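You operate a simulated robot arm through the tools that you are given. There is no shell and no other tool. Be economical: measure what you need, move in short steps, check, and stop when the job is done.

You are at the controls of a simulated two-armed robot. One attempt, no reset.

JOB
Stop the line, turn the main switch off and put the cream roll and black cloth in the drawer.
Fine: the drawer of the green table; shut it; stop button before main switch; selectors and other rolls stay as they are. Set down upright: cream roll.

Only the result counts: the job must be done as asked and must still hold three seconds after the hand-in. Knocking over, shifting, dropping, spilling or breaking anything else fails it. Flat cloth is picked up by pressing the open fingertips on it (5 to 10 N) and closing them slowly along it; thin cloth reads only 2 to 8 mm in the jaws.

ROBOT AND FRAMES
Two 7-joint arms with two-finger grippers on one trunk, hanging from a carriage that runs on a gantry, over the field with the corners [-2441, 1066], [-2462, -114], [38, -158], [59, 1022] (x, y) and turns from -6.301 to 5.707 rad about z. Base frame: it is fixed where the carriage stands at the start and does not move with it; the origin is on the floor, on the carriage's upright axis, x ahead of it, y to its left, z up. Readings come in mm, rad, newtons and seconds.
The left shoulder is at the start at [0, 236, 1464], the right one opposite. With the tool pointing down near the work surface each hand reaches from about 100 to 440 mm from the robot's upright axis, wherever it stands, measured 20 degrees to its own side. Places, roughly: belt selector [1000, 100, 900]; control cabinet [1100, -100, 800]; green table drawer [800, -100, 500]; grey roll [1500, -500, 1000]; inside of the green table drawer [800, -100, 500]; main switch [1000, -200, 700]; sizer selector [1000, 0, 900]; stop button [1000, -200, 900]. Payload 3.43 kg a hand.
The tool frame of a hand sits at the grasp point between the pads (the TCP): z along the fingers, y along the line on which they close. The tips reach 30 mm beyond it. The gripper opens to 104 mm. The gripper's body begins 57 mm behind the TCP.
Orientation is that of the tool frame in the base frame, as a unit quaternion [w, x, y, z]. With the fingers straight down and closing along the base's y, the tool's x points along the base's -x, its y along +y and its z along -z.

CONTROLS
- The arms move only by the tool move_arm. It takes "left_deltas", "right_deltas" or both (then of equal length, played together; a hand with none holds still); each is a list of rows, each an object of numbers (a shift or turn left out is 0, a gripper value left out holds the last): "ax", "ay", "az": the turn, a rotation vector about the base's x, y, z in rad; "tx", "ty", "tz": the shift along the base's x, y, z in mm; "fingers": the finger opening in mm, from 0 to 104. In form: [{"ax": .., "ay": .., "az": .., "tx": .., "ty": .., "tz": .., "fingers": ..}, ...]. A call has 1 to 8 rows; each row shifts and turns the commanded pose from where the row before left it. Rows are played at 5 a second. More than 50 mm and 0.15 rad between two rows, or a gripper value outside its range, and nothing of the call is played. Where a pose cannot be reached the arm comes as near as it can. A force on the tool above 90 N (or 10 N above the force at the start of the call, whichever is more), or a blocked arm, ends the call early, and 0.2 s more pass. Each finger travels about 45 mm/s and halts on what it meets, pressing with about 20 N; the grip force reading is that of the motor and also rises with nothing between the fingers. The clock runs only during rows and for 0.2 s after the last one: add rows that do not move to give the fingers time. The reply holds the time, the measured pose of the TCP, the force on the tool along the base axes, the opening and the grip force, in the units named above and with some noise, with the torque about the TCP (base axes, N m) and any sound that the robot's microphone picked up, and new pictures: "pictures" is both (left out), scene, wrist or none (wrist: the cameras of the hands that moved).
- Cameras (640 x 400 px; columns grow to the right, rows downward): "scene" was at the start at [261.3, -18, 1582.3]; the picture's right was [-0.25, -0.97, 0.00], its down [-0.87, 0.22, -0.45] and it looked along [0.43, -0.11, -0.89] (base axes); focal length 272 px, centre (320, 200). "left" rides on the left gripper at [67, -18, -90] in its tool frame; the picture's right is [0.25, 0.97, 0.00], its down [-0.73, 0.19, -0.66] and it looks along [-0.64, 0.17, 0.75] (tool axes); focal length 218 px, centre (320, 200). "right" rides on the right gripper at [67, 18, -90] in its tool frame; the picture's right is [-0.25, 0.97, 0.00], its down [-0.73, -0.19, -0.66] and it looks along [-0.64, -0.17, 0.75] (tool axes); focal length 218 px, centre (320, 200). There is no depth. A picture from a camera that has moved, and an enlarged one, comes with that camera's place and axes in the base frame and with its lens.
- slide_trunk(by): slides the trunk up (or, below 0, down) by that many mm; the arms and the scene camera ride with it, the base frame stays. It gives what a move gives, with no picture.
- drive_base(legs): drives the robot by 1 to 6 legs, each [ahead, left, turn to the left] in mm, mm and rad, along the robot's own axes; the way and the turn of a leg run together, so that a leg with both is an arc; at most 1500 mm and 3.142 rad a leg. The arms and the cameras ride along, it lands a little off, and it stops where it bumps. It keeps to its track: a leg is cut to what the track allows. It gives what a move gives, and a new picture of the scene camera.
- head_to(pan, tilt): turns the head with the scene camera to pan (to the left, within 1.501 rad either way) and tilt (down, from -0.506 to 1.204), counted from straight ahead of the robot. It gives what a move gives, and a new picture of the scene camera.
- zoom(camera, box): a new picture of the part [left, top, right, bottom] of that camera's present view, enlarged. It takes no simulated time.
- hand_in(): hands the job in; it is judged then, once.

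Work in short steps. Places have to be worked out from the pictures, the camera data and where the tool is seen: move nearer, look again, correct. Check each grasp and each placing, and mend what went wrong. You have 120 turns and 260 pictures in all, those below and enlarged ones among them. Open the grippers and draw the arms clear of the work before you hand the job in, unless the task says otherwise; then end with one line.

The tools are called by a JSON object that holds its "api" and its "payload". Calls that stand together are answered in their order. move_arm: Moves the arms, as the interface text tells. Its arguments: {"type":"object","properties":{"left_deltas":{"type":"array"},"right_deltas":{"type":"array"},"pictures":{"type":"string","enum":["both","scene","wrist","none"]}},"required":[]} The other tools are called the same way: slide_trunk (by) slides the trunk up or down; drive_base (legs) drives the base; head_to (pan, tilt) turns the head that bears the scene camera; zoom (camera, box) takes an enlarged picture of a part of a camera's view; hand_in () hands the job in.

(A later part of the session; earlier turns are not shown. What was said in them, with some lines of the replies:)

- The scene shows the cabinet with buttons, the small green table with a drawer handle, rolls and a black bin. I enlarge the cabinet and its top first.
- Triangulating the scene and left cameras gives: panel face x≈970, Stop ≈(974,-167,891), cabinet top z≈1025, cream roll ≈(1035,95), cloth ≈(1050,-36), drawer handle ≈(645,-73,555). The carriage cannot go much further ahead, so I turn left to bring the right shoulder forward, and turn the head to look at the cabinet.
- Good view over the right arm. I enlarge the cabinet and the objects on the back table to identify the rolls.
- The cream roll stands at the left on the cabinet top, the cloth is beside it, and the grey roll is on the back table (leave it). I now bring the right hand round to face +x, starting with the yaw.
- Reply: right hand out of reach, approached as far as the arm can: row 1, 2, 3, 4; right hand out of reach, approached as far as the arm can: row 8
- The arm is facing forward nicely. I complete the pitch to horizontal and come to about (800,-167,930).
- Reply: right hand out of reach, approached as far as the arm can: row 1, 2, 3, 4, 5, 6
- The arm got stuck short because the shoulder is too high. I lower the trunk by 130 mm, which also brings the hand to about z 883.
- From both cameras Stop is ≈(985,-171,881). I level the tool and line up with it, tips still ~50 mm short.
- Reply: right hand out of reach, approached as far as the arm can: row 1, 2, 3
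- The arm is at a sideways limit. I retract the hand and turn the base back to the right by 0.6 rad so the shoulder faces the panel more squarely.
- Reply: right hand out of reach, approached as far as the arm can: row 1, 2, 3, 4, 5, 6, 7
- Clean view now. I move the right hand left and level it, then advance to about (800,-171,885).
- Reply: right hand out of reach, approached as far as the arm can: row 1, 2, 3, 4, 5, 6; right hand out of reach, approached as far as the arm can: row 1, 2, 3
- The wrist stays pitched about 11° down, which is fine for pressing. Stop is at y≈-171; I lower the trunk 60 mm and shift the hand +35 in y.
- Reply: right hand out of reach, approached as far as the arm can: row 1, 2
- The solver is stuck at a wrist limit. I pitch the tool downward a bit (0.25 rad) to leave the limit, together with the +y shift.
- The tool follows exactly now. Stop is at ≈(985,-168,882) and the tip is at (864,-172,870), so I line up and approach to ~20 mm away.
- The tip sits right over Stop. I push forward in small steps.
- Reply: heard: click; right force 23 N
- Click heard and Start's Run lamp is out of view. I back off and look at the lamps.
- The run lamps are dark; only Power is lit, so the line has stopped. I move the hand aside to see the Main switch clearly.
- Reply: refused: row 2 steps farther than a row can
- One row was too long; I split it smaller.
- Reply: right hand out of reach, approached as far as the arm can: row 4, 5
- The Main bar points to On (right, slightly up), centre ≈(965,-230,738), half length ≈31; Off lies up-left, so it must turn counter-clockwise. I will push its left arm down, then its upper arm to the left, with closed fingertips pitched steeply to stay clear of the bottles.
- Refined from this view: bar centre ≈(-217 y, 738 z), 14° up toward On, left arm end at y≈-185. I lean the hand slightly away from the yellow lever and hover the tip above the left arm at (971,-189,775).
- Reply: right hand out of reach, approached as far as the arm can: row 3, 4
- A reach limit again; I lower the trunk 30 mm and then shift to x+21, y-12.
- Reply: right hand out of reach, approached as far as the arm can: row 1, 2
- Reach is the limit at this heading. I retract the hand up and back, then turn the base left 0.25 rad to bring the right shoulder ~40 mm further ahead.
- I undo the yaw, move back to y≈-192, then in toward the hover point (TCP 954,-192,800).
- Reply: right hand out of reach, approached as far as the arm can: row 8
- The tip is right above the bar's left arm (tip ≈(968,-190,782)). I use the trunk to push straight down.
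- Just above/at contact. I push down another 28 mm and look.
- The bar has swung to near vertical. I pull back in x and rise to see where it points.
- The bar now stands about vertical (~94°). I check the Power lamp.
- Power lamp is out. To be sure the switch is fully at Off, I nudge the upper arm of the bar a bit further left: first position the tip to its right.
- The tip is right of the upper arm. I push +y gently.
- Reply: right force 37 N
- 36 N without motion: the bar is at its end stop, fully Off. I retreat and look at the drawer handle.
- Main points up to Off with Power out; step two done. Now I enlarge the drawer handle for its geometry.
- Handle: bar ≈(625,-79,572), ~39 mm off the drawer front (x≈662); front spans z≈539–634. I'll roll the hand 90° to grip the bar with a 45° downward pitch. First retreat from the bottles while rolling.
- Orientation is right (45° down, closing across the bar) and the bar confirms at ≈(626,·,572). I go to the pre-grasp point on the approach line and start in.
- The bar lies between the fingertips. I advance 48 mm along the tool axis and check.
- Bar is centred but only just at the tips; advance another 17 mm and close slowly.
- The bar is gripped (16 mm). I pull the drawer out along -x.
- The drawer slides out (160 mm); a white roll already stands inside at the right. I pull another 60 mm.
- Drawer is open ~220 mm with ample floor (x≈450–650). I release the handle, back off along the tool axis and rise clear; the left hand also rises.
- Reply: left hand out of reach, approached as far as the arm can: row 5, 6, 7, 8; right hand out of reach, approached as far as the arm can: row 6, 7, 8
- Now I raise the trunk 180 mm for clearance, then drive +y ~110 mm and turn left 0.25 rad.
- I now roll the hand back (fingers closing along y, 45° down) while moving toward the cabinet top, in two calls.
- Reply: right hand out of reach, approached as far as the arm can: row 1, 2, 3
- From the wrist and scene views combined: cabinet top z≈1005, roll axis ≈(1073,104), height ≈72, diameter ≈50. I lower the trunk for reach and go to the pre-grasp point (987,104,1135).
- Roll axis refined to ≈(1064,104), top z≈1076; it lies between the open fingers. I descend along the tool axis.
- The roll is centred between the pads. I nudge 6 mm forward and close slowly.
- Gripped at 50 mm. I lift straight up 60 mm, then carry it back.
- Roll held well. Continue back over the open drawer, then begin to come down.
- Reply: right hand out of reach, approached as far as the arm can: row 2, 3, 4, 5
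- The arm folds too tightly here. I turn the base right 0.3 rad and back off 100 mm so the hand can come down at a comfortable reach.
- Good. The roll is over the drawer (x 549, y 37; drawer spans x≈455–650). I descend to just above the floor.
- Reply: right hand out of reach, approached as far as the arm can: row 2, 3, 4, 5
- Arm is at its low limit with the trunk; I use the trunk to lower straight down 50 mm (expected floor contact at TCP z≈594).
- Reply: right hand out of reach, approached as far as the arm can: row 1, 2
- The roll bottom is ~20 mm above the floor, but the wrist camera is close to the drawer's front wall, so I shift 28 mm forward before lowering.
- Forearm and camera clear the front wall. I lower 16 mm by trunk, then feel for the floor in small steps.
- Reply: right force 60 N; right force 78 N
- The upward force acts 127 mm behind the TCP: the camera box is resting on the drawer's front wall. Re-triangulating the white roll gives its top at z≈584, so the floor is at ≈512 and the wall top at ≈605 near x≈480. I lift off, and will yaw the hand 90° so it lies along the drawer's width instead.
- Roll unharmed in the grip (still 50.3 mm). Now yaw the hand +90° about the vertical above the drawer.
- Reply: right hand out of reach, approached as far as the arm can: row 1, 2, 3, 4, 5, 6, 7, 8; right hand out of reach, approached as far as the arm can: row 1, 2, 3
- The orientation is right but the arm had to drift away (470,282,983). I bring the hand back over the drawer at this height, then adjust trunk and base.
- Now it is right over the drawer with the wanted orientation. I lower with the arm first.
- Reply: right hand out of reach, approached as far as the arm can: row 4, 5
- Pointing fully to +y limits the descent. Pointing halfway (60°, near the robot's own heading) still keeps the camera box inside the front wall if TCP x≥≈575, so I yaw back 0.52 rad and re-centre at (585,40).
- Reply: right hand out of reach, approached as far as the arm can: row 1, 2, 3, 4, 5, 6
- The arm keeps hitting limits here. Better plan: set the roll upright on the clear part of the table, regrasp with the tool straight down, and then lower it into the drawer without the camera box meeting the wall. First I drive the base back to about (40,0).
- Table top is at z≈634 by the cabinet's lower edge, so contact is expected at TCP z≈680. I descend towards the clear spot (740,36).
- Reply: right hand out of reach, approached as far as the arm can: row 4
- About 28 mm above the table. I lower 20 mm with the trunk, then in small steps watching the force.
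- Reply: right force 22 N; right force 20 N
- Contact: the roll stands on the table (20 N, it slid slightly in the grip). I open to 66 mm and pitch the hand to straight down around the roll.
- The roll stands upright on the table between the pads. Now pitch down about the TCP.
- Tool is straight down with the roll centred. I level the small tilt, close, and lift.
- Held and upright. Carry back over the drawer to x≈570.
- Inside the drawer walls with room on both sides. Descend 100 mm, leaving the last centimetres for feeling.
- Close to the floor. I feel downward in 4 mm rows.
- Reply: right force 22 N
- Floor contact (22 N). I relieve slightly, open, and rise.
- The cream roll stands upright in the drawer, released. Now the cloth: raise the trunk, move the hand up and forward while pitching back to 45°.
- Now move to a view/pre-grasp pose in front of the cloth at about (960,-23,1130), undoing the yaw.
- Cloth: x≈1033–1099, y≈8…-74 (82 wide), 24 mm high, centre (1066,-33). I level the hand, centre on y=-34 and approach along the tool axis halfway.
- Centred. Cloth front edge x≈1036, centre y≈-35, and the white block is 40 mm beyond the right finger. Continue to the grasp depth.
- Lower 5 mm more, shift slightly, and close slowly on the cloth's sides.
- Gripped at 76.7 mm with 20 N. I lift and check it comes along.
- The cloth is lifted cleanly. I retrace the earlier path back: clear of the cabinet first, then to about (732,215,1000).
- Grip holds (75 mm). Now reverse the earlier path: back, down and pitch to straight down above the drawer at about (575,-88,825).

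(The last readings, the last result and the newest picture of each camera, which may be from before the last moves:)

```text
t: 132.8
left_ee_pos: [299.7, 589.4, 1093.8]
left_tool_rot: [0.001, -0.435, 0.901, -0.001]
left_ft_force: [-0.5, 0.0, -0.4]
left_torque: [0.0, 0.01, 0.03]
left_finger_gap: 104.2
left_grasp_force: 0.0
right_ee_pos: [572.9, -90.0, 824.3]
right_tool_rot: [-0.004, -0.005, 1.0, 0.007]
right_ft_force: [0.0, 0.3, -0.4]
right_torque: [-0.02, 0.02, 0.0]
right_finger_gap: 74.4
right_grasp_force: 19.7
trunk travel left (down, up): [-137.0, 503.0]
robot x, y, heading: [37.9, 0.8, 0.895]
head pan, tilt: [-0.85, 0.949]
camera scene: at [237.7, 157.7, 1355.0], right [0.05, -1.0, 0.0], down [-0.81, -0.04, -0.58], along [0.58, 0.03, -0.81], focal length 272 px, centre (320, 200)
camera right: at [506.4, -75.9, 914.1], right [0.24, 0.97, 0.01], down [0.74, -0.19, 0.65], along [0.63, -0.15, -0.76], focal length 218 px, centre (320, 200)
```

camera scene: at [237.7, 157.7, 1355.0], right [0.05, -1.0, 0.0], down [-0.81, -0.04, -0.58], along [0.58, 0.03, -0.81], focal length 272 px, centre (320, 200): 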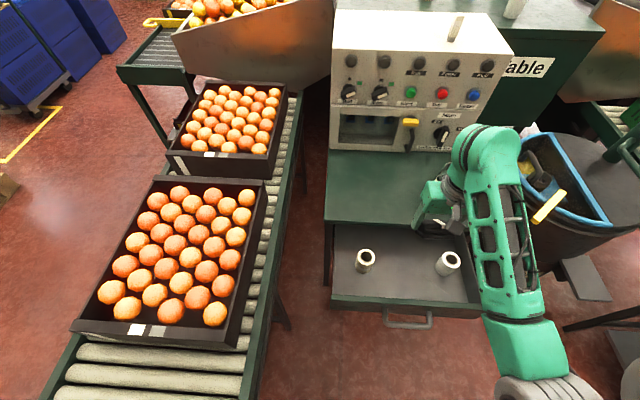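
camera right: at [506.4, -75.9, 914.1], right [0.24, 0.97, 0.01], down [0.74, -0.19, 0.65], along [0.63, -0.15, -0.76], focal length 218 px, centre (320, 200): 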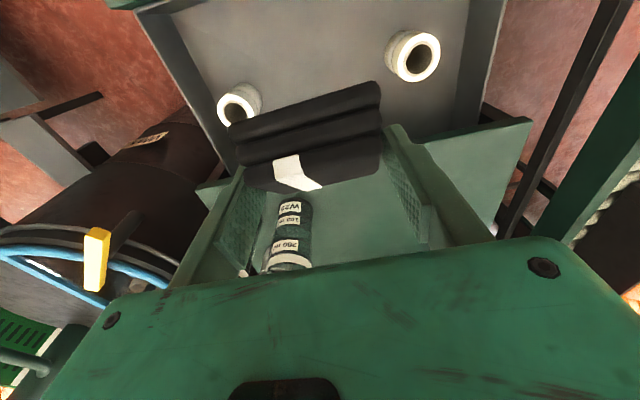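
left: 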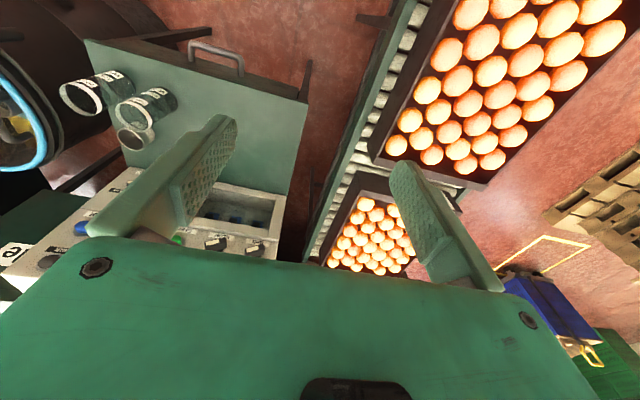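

The gap between the two rolls is directly below (cream y≈39, white y≈-220). I lower with arm and trunk.

{"api": "move_arm", "payload": {"right_deltas": [{"tz": -40}, {"tz": -40}, {"tz": -30}, {}], "pictures": "none"}}

{"api": "slide_trunk", "payload": {"by": -87}}

{"api": "move_arm", "payload": {"right_deltas": [{"tz": -15}, {}]}}

```text
t: 133.8
left_ee_pos: [300.6, 588.4, 1094.0]
left_tool_rot: [0.003, -0.434, 0.901, 0.0]
left_ft_force: [0.2, -0.1, 0.0]
left_torque: [-0.01, -0.01, -0.01]
left_finger_gap: 104.0
left_grasp_force: 0.0
right_ee_pos: [573.5, -88.9, 713.7]
right_tool_rot: [-0.001, -0.005, 1.0, 0.008]
right_ft_force: [0.1, -0.1, -0.8]
right_torque: [-0.02, 0.02, -0.02]
right_finger_gap: 74.5
right_grasp_force: 19.9
trunk travel left (down, up): [-137.0, 503.0]
robot x, y, heading: [38.2, -2.5, 0.896]
head pan, tilt: [-0.85, 0.949]
```

```text
t: 135.0
left_ee_pos: [299.1, 589.2, 1006.3]
left_tool_rot: [0.002, -0.435, 0.9, 0.0]
left_ft_force: [0.1, -0.1, -0.4]
left_torque: [0.03, -0.01, -0.01]
left_finger_gap: 104.2
left_grasp_force: 0.1
right_ee_pos: [573.9, -89.7, 627.3]
right_tool_rot: [-0.003, -0.005, 1.0, 0.007]
right_ft_force: [0.5, -1.5, -0.4]
right_torque: [0.0, 0.01, 0.0]
right_finger_gap: 74.5
right_grasp_force: 20.3
trunk travel left (down, up): [-50.0, 590.0]
robot x, y, heading: [40.1, -1.8, 0.897]
head pan, tilt: [-0.85, 0.949]
```

```text
t: 135.6
left_ee_pos: [299.3, 589.8, 1006.0]
left_tool_rot: [0.002, -0.435, 0.9, 0.0]
left_ft_force: [0.5, 0.3, 0.0]
left_torque: [0.01, -0.02, 0.02]
left_finger_gap: 103.9
left_grasp_force: 0.0
right_ee_pos: [573.0, -89.2, 610.6]
right_tool_rot: [-0.002, -0.006, 1.0, 0.008]
right_ft_force: [-0.6, 0.1, -0.6]
right_torque: [0.03, 0.04, 0.03]
right_finger_gap: 74.4
right_grasp_force: 20.3
trunk travel left (down, up): [-50.0, 590.0]
robot x, y, heading: [40.8, 2.8, 0.904]
head pan, tilt: [-0.85, 0.949]
camera scene: at [237.9, 157.6, 1268.1], right [0.05, -1.0, 0.0], down [-0.81, -0.04, -0.58], along [0.58, 0.03, -0.81], focal length 272 px, centre (320, 200)
camera right: at [507.8, -74.8, 701.2], right [0.24, 0.97, 0.01], down [0.73, -0.19, 0.65], along [0.63, -0.15, -0.76], focal length 218 px, centre (320, 200)
```

scene: 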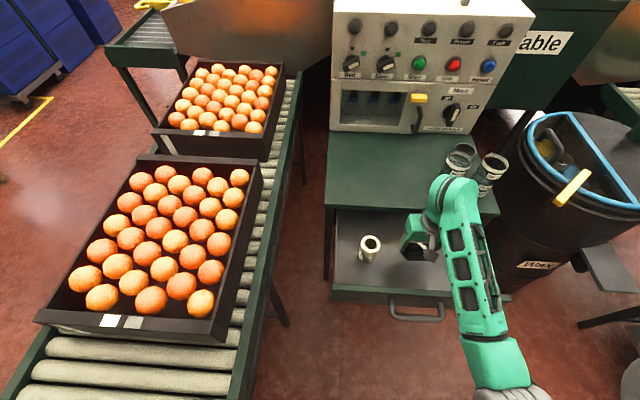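
right: 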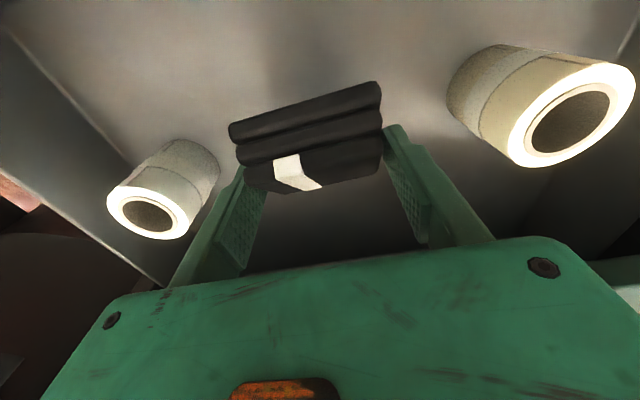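

Clear on both sides. I feel down for the floor in 6 mm rows.

{"api": "move_arm", "payload": {"right_deltas": [{"tz": -8}, {"tz": -8}, {"tz": -6}, {"tz": -6}, {"tz": -5}, {"tz": -4}], "pictures": "wrist"}}

```text
t: 137.0
left_ee_pos: [298.9, 589.7, 1007.1]
left_tool_rot: [0.002, -0.435, 0.9, 0.0]
left_ft_force: [0.5, -0.3, -1.0]
left_torque: [0.03, -0.03, 0.02]
left_finger_gap: 103.9
left_grasp_force: 0.1
right_ee_pos: [575.4, -88.1, 575.5]
right_tool_rot: [-0.001, -0.005, 1.0, 0.006]
right_ft_force: [-1.1, 0.8, 9.6]
right_torque: [-0.32, 0.06, -0.06]
right_finger_gap: 74.6
right_grasp_force: 20.1
trunk travel left (down, up): [-50.0, 590.0]
robot x, y, heading: [39.7, 3.1, 0.901]
head pan, tilt: [-0.85, 0.949]
camera right: at [509.0, -73.9, 665.0], right [0.24, 0.97, 0.01], down [0.73, -0.19, 0.65], along [0.64, -0.15, -0.76], focal length 218 px, centre (320, 200)
```

right: 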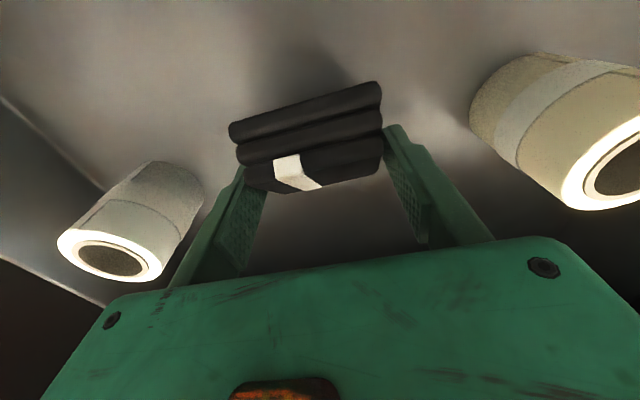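

Cloth edge touches the floor (≈10 N). I open gently and rise.

{"api": "move_arm", "payload": {"right_deltas": [{"fingers": 80}, {"fingers": 88}, {"fingers": 94}, {}, {"tz": 15}, {"tz": 30}, {"tz": 40}, {"tz": 40}]}}

```text
t: 138.8
left_ee_pos: [298.9, 589.5, 1005.4]
left_tool_rot: [0.002, -0.435, 0.9, 0.0]
left_ft_force: [0.0, -0.3, 0.5]
left_torque: [-0.01, 0.0, -0.02]
left_finger_gap: 104.4
left_grasp_force: 0.0
right_ee_pos: [571.2, -89.9, 695.1]
right_tool_rot: [-0.006, -0.005, 1.0, 0.005]
right_ft_force: [-1.2, -0.1, -0.7]
right_torque: [-0.03, 0.01, 0.03]
right_finger_gap: 94.0
right_grasp_force: 0.1
trunk travel left (down, up): [-50.0, 590.0]
robot x, y, heading: [41.8, 1.6, 0.9]
head pan, tilt: [-0.85, 0.949]
camera scene: at [237.2, 157.3, 1267.8], right [0.05, -1.0, 0.0], down [-0.81, -0.04, -0.58], along [0.58, 0.03, -0.81], focal length 272 px, centre (320, 200)
camera right: at [505.3, -75.1, 786.4], right [0.24, 0.97, 0.01], down [0.74, -0.19, 0.65], along [0.63, -0.15, -0.76], focal length 218 px, centre (320, 200)
```

scene: 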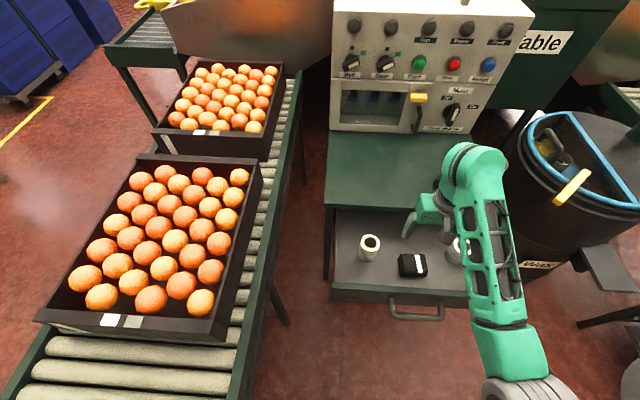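
right: 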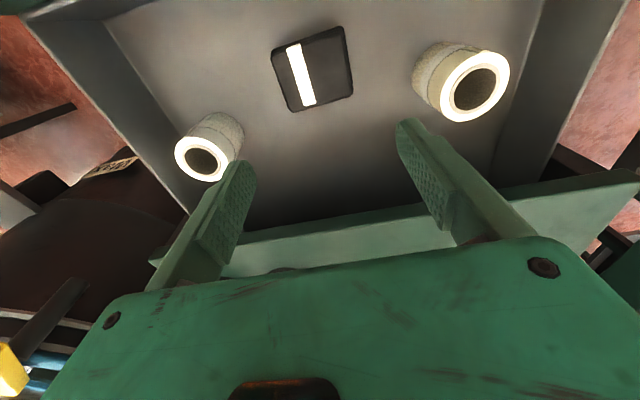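

Cloth lies flat between two upright rolls. To shut the drawer I go tool-down with closed fingers in front of the handle bar (x≈410) and will push it gently in.

{"api": "move_arm", "payload": {"right_deltas": [{"tx": -40, "tz": 5, "fingers": 0}, {"tx": -40, "ty": 2}, {"tx": -40, "ty": 3}, {"tx": -40, "ty": 3}, {"tx": -42, "ty": 3}, {}]}}

```text
t: 140.2
left_ee_pos: [300.4, 591.0, 1006.0]
left_tool_rot: [0.003, -0.435, 0.9, 0.0]
left_ft_force: [-0.5, 0.8, 0.2]
left_torque: [-0.04, 0.02, -0.01]
left_finger_gap: 103.8
left_grasp_force: 0.0
right_ee_pos: [374.6, -78.0, 703.4]
right_tool_rot: [-0.003, -0.005, 1.0, 0.007]
right_ft_force: [-0.1, 0.8, -0.5]
right_torque: [0.0, 0.02, 0.01]
right_finger_gap: 0.0
right_grasp_force: 20.2
trunk travel left (down, up): [-50.0, 590.0]
robot x, y, heading: [38.5, -0.3, 0.898]
head pan, tilt: [-0.85, 0.949]
camera scene: at [238.6, 158.1, 1268.3], right [0.05, -1.0, 0.0], down [-0.81, -0.04, -0.58], along [0.58, 0.03, -0.81], focal length 272 px, centre (320, 200)
camera right: at [307.8, -64.1, 793.6], right [0.24, 0.97, 0.01], down [0.73, -0.19, 0.65], along [0.63, -0.15, -0.76], focal length 218 px, centre (320, 200)
```

scene: 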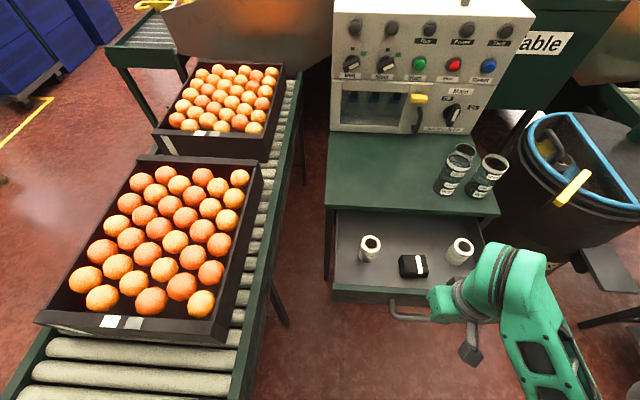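
right: 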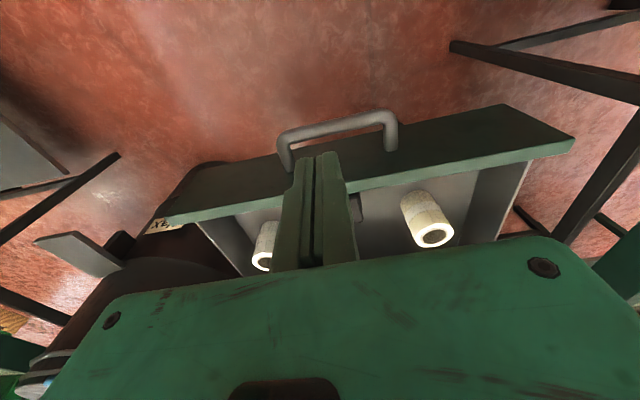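

Bar at x≈398. I back 12 mm and lower so the fingers are just in front of it.

{"api": "move_arm", "payload": {"right_deltas": [{"tx": -14}, {"tz": -40}, {"tz": -40}, {"tz": -42}, {}]}}

```text
t: 141.4
left_ee_pos: [300.0, 589.4, 1005.9]
left_tool_rot: [0.002, -0.435, 0.9, 0.0]
left_ft_force: [-0.3, 0.7, -0.1]
left_torque: [-0.01, 0.03, 0.0]
left_finger_gap: 104.0
left_grasp_force: 0.0
right_ee_pos: [362.9, -74.8, 581.5]
right_tool_rot: [-0.003, -0.006, 1.0, 0.007]
right_ft_force: [1.0, -0.4, -0.2]
right_torque: [0.0, 0.02, 0.01]
right_finger_gap: 0.1
right_grasp_force: 20.0
right hand out of reach, approached as far as the arm can: row 1
trunk travel left (down, up): [-50.0, 590.0]
robot x, y, heading: [36.9, 0.7, 0.892]
head pan, tilt: [-0.85, 0.949]
camera scene: at [237.8, 157.6, 1268.0], right [0.05, -1.0, 0.0], down [-0.81, -0.04, -0.58], along [0.58, 0.03, -0.81], focal length 272 px, centre (320, 200)
camera right: at [296.1, -61.0, 671.7], right [0.24, 0.97, 0.01], down [0.73, -0.19, 0.65], along [0.63, -0.15, -0.76], focal length 218 px, centre (320, 200)
```

scene: 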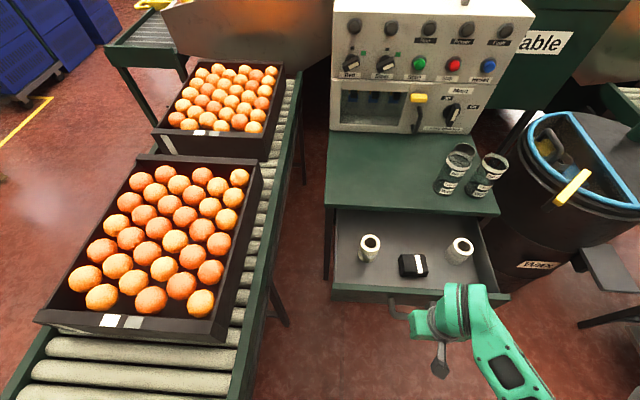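
right: 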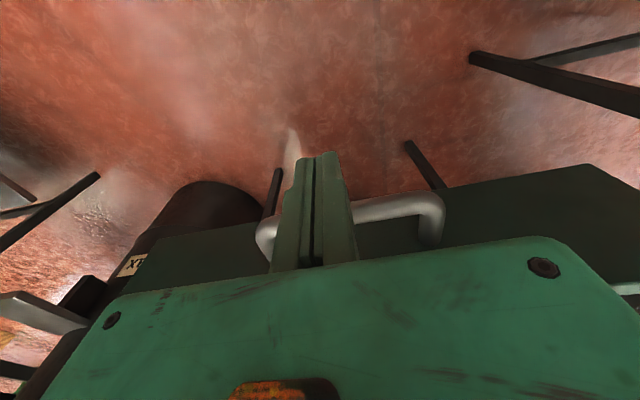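

Fingers are just in front of the bar. I push slowly in +x.

{"api": "move_arm", "payload": {"right_deltas": [{"tx": 8}, {"tx": 8}, {"tx": 10}, {"tx": 14}, {"tx": 15}, {"tx": 15}, {"tx": 15}, {"tx": 15}], "pictures": "scene"}}

```text
t: 143.2
left_ee_pos: [300.3, 590.3, 1007.1]
left_tool_rot: [0.002, -0.435, 0.9, 0.0]
left_ft_force: [0.0, 0.2, 0.4]
left_torque: [0.01, 0.0, 0.01]
left_finger_gap: 103.8
left_grasp_force: 0.0
right_ee_pos: [461.7, -75.2, 583.0]
right_tool_rot: [-0.002, -0.005, 1.0, 0.007]
right_ft_force: [0.7, -1.0, -0.2]
right_torque: [-0.03, 0.05, 0.01]
right_finger_gap: 0.0
right_grasp_force: 35.0
trunk travel left (down, up): [-50.0, 590.0]
robot x, y, heading: [40.2, 1.5, 0.895]
head pan, tilt: [-0.85, 0.949]
camera scene: at [238.5, 157.7, 1268.2], right [0.05, -1.0, 0.0], down [-0.81, -0.04, -0.58], along [0.58, 0.03, -0.81], focal length 272 px, centre (320, 200)
```

scene: 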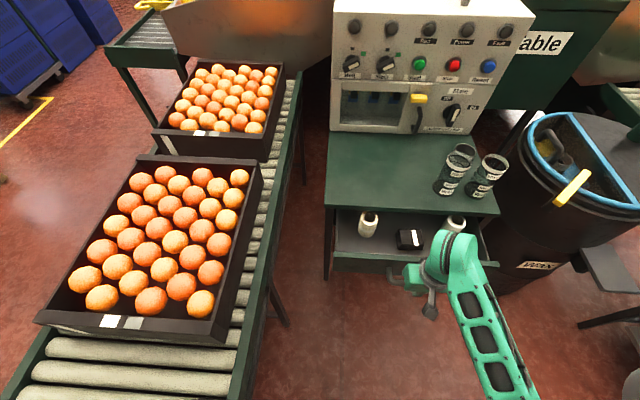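

Sliding well, the rolls stay upright. Continue gently.

{"api": "move_arm", "payload": {"right_deltas": [{"tx": 13}, {"tx": 13}, {"tx": 13}, {"tx": 13}, {"tx": 13}, {"tx": 13}, {"tx": 13}, {"tx": 13}], "pictures": "scene"}}

```text
t: 145.0
left_ee_pos: [299.0, 590.1, 1006.6]
left_tool_rot: [0.003, -0.436, 0.9, 0.001]
left_ft_force: [0.1, 0.9, -0.6]
left_torque: [-0.02, -0.01, -0.02]
left_finger_gap: 104.0
left_grasp_force: 0.1
right_ee_pos: [566.0, -76.3, 582.3]
right_tool_rot: [-0.002, -0.005, 1.0, 0.007]
right_ft_force: [-0.4, 0.2, 0.0]
right_torque: [-0.01, 0.04, 0.01]
right_finger_gap: 0.2
right_grasp_force: 34.5
trunk travel left (down, up): [-50.0, 590.0]
robot x, y, heading: [38.0, -0.8, 0.897]
head pan, tilt: [-0.85, 0.949]
camera scene: at [238.5, 157.7, 1268.2], right [0.05, -1.0, 0.0], down [-0.81, -0.04, -0.58], along [0.58, 0.03, -0.81], focal length 272 px, centre (320, 200)
```

scene: 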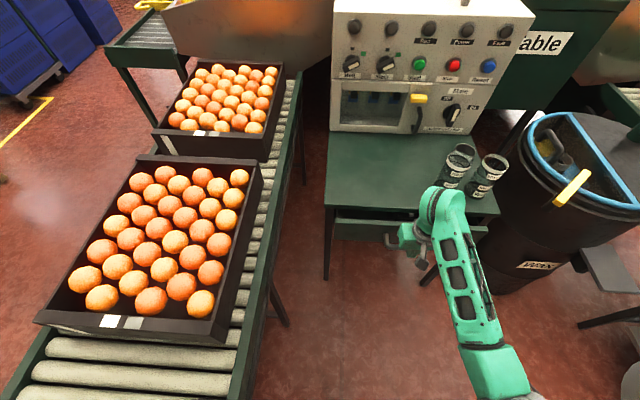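

About 35 mm left. I push the rest in small rows watching for the end stop.

{"api": "move_arm", "payload": {"right_deltas": [{"tx": 7}, {"tx": 7}, {"tx": 6}, {"tx": 5}, {"tx": 4}, {"tx": 4}, {"tx": 4}], "pictures": "scene"}}

{"api": "zoom", "payload": {"camera": "scene", "box": [310, 170, 510, 300]}}

```text
t: 146.6
left_ee_pos: [300.1, 590.1, 1006.4]
left_tool_rot: [0.002, -0.435, 0.9, 0.0]
left_ft_force: [0.6, 0.5, 0.3]
left_torque: [-0.02, -0.01, -0.01]
left_finger_gap: 104.0
left_grasp_force: 0.2
right_ee_pos: [602.2, -76.0, 581.9]
right_tool_rot: [-0.003, -0.006, 1.0, 0.006]
right_ft_force: [-0.6, -0.8, -0.5]
right_torque: [0.0, 0.03, 0.02]
right_finger_gap: 0.0
right_grasp_force: 35.1
trunk travel left (down, up): [-50.0, 590.0]
robot x, y, heading: [41.6, -3.5, 0.902]
head pan, tilt: [-0.85, 0.949]
camera scene: at [237.8, 157.6, 1268.0], right [0.05, -1.0, 0.0], down [-0.81, -0.04, -0.58], along [0.58, 0.03, -0.81], focal length 272 px, centre (320, 200)
```

scene: 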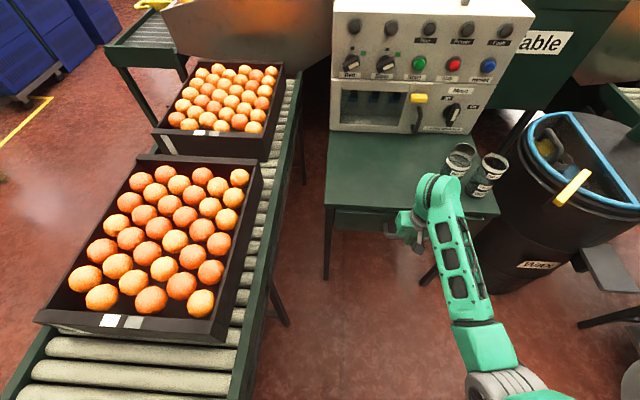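

```text
3.08 times, centred on (410, 235) of scene
camera zoom: at [237.8, 157.6, 1268.0], right [0.05, -1.0, 0.0], down [-0.81, -0.04, -0.58], along [0.58, 0.03, -0.81], focal length 835 px, centre (43, 92)
```

zoom: 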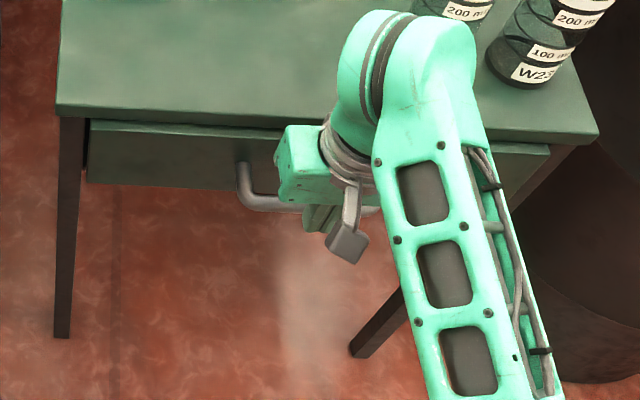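

Nearly shut; I keep pushing in small rows until the force rises.

{"api": "move_arm", "payload": {"right_deltas": [{"tx": 4}, {"tx": 4}, {"tx": 3}, {"tx": 3}, {"tx": 3}], "pictures": "none"}}

```text
t: 147.8
left_ee_pos: [295.7, 590.1, 1005.7]
left_tool_rot: [0.001, -0.436, 0.9, 0.0]
left_ft_force: [0.0, 0.1, -0.1]
left_torque: [0.01, -0.03, -0.02]
left_finger_gap: 103.8
left_grasp_force: 0.0
right_ee_pos: [612.4, -76.2, 580.6]
right_tool_rot: [-0.005, -0.005, 1.0, 0.007]
right_ft_force: [-15.9, -0.9, 6.8]
right_torque: [-0.01, 0.23, -0.03]
right_finger_gap: 6.3
right_grasp_force: 34.8
trunk travel left (down, up): [-50.0, 590.0]
robot x, y, heading: [39.4, 1.9, 0.898]
head pan, tilt: [-0.85, 0.949]
```

End stop reached (16 N). I back away and check the drawer front.

{"api": "move_arm", "payload": {"right_deltas": [{"tx": -15}, {"tx": -35}, {"tx": -45}, {"tx": -45}, {"tx": -45}, {}], "pictures": "both"}}

{"api": "zoom", "payload": {"camera": "scene", "box": [310, 150, 510, 280]}}

```text
t: 149.2
left_ee_pos: [300.2, 589.2, 1006.1]
left_tool_rot: [0.003, -0.436, 0.9, 0.0]
left_ft_force: [0.7, -0.1, 0.0]
left_torque: [0.0, 0.03, -0.01]
left_finger_gap: 104.0
left_grasp_force: 0.1
right_ee_pos: [434.3, -77.7, 580.6]
right_tool_rot: [-0.002, -0.006, 1.0, 0.007]
right_ft_force: [0.5, -0.4, 0.4]
right_torque: [-0.03, 0.0, 0.02]
right_finger_gap: 0.0
right_grasp_force: 34.8
trunk travel left (down, up): [-50.0, 590.0]
robot x, y, heading: [43.1, 3.7, 0.897]
head pan, tilt: [-0.85, 0.949]
camera scene: at [238.9, 157.9, 1268.3], right [0.05, -1.0, 0.0], down [-0.81, -0.04, -0.58], along [0.58, 0.03, -0.81], focal length 272 px, centre (320, 200)
camera right: at [369.2, -62.9, 671.5], right [0.24, 0.97, 0.01], down [0.73, -0.19, 0.65], along [0.63, -0.15, -0.76], focal length 218 px, centre (320, 200)
```

scene: 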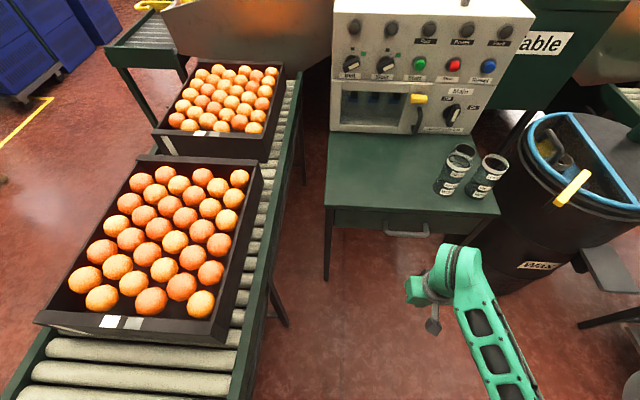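
right: 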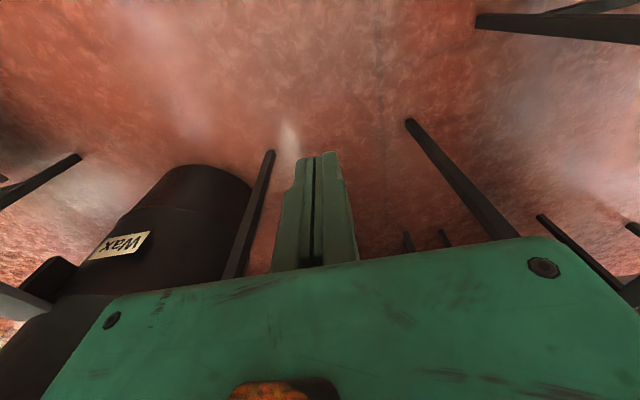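

```text
3.08 times, centred on (410, 215) of scene
camera zoom: at [238.9, 157.9, 1268.3], right [0.05, -1.0, 0.0], down [-0.81, -0.04, -0.58], along [0.58, 0.03, -0.81], focal length 835 px, centre (43, 154)
```

zoom: 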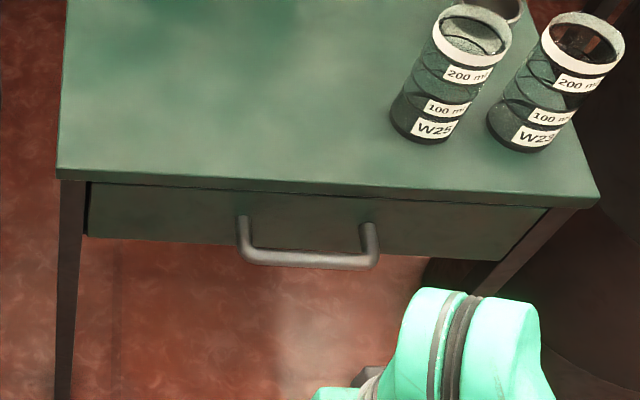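

The drawer is shut as at the start. I open the gripper, settle, and check the panel one last time.

{"api": "move_arm", "payload": {"right_deltas": [{"tx": -20, "fingers": 80}, {"tx": -20}, {}, {}], "pictures": "none"}}

{"api": "head_to", "payload": {"pan": -0.85, "tilt": 0.8}}

{"api": "zoom", "payload": {"camera": "scene", "box": [310, 20, 550, 190]}}

```text
t: 150.2
left_ee_pos: [299.0, 588.5, 1006.9]
left_tool_rot: [0.002, -0.435, 0.9, 0.0]
left_ft_force: [-0.1, -0.8, -0.7]
left_torque: [-0.03, 0.01, 0.01]
left_finger_gap: 103.9
left_grasp_force: 0.0
right_ee_pos: [395.5, -78.0, 582.0]
right_tool_rot: [-0.003, -0.006, 1.0, 0.007]
right_ft_force: [0.3, -0.8, 0.8]
right_torque: [0.03, 0.01, 0.02]
right_finger_gap: 79.9
right_grasp_force: 0.1
trunk travel left (down, up): [-50.0, 590.0]
robot x, y, heading: [42.1, -1.4, 0.895]
head pan, tilt: [-0.85, 0.949]
```

```text
t: 150.9
left_ee_pos: [299.5, 588.8, 1005.3]
left_tool_rot: [0.002, -0.435, 0.9, 0.0]
left_ft_force: [0.1, 1.0, 0.0]
left_torque: [0.03, 0.0, 0.01]
left_finger_gap: 104.1
left_grasp_force: 0.1
right_ee_pos: [396.8, -76.5, 582.4]
right_tool_rot: [-0.002, -0.005, 1.0, 0.007]
right_ft_force: [0.5, 0.7, 0.0]
right_torque: [0.01, 0.02, 0.04]
right_finger_gap: 80.2
right_grasp_force: 0.0
trunk travel left (down, up): [-50.0, 590.0]
robot x, y, heading: [42.8, 1.8, 0.904]
head pan, tilt: [-0.85, 0.799]
camera scene: at [245.7, 158.0, 1279.5], right [0.05, -1.0, 0.0], down [-0.72, -0.04, -0.7], along [0.7, 0.03, -0.72], focal length 272 px, centre (320, 200)
```

scene: 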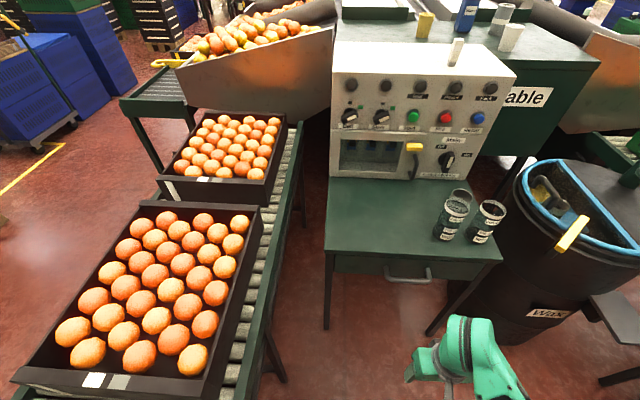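

```text
2.35 times, centred on (430, 105) of scene
camera zoom: at [245.7, 158.0, 1279.5], right [0.05, -1.0, 0.0], down [-0.72, -0.04, -0.7], along [0.7, 0.03, -0.72], focal length 639 px, centre (61, 424)
```

zoom: 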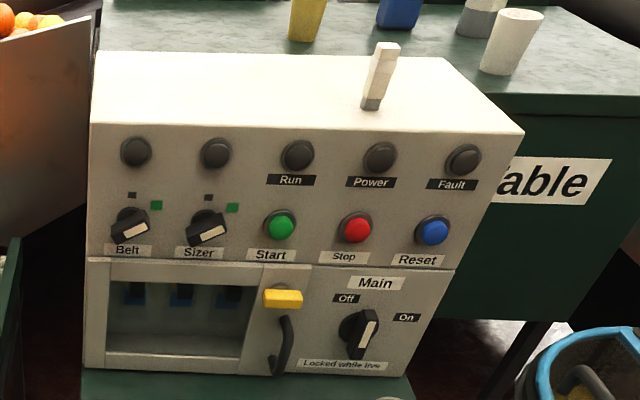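

Everything is in place: lamps dark, Main at Off, selectors unchanged, drawer shut, arms clear. I hand in.

{"api": "hand_in", "payload": {}}

```text
The job is handed in.
```

I handed the job in with every step done: Stop pressed first, then Main turned to Off. The cream roll stands upright and the black cloth lies flat in the green table's drawer, which is shut; the selectors and other rolls are as they were.
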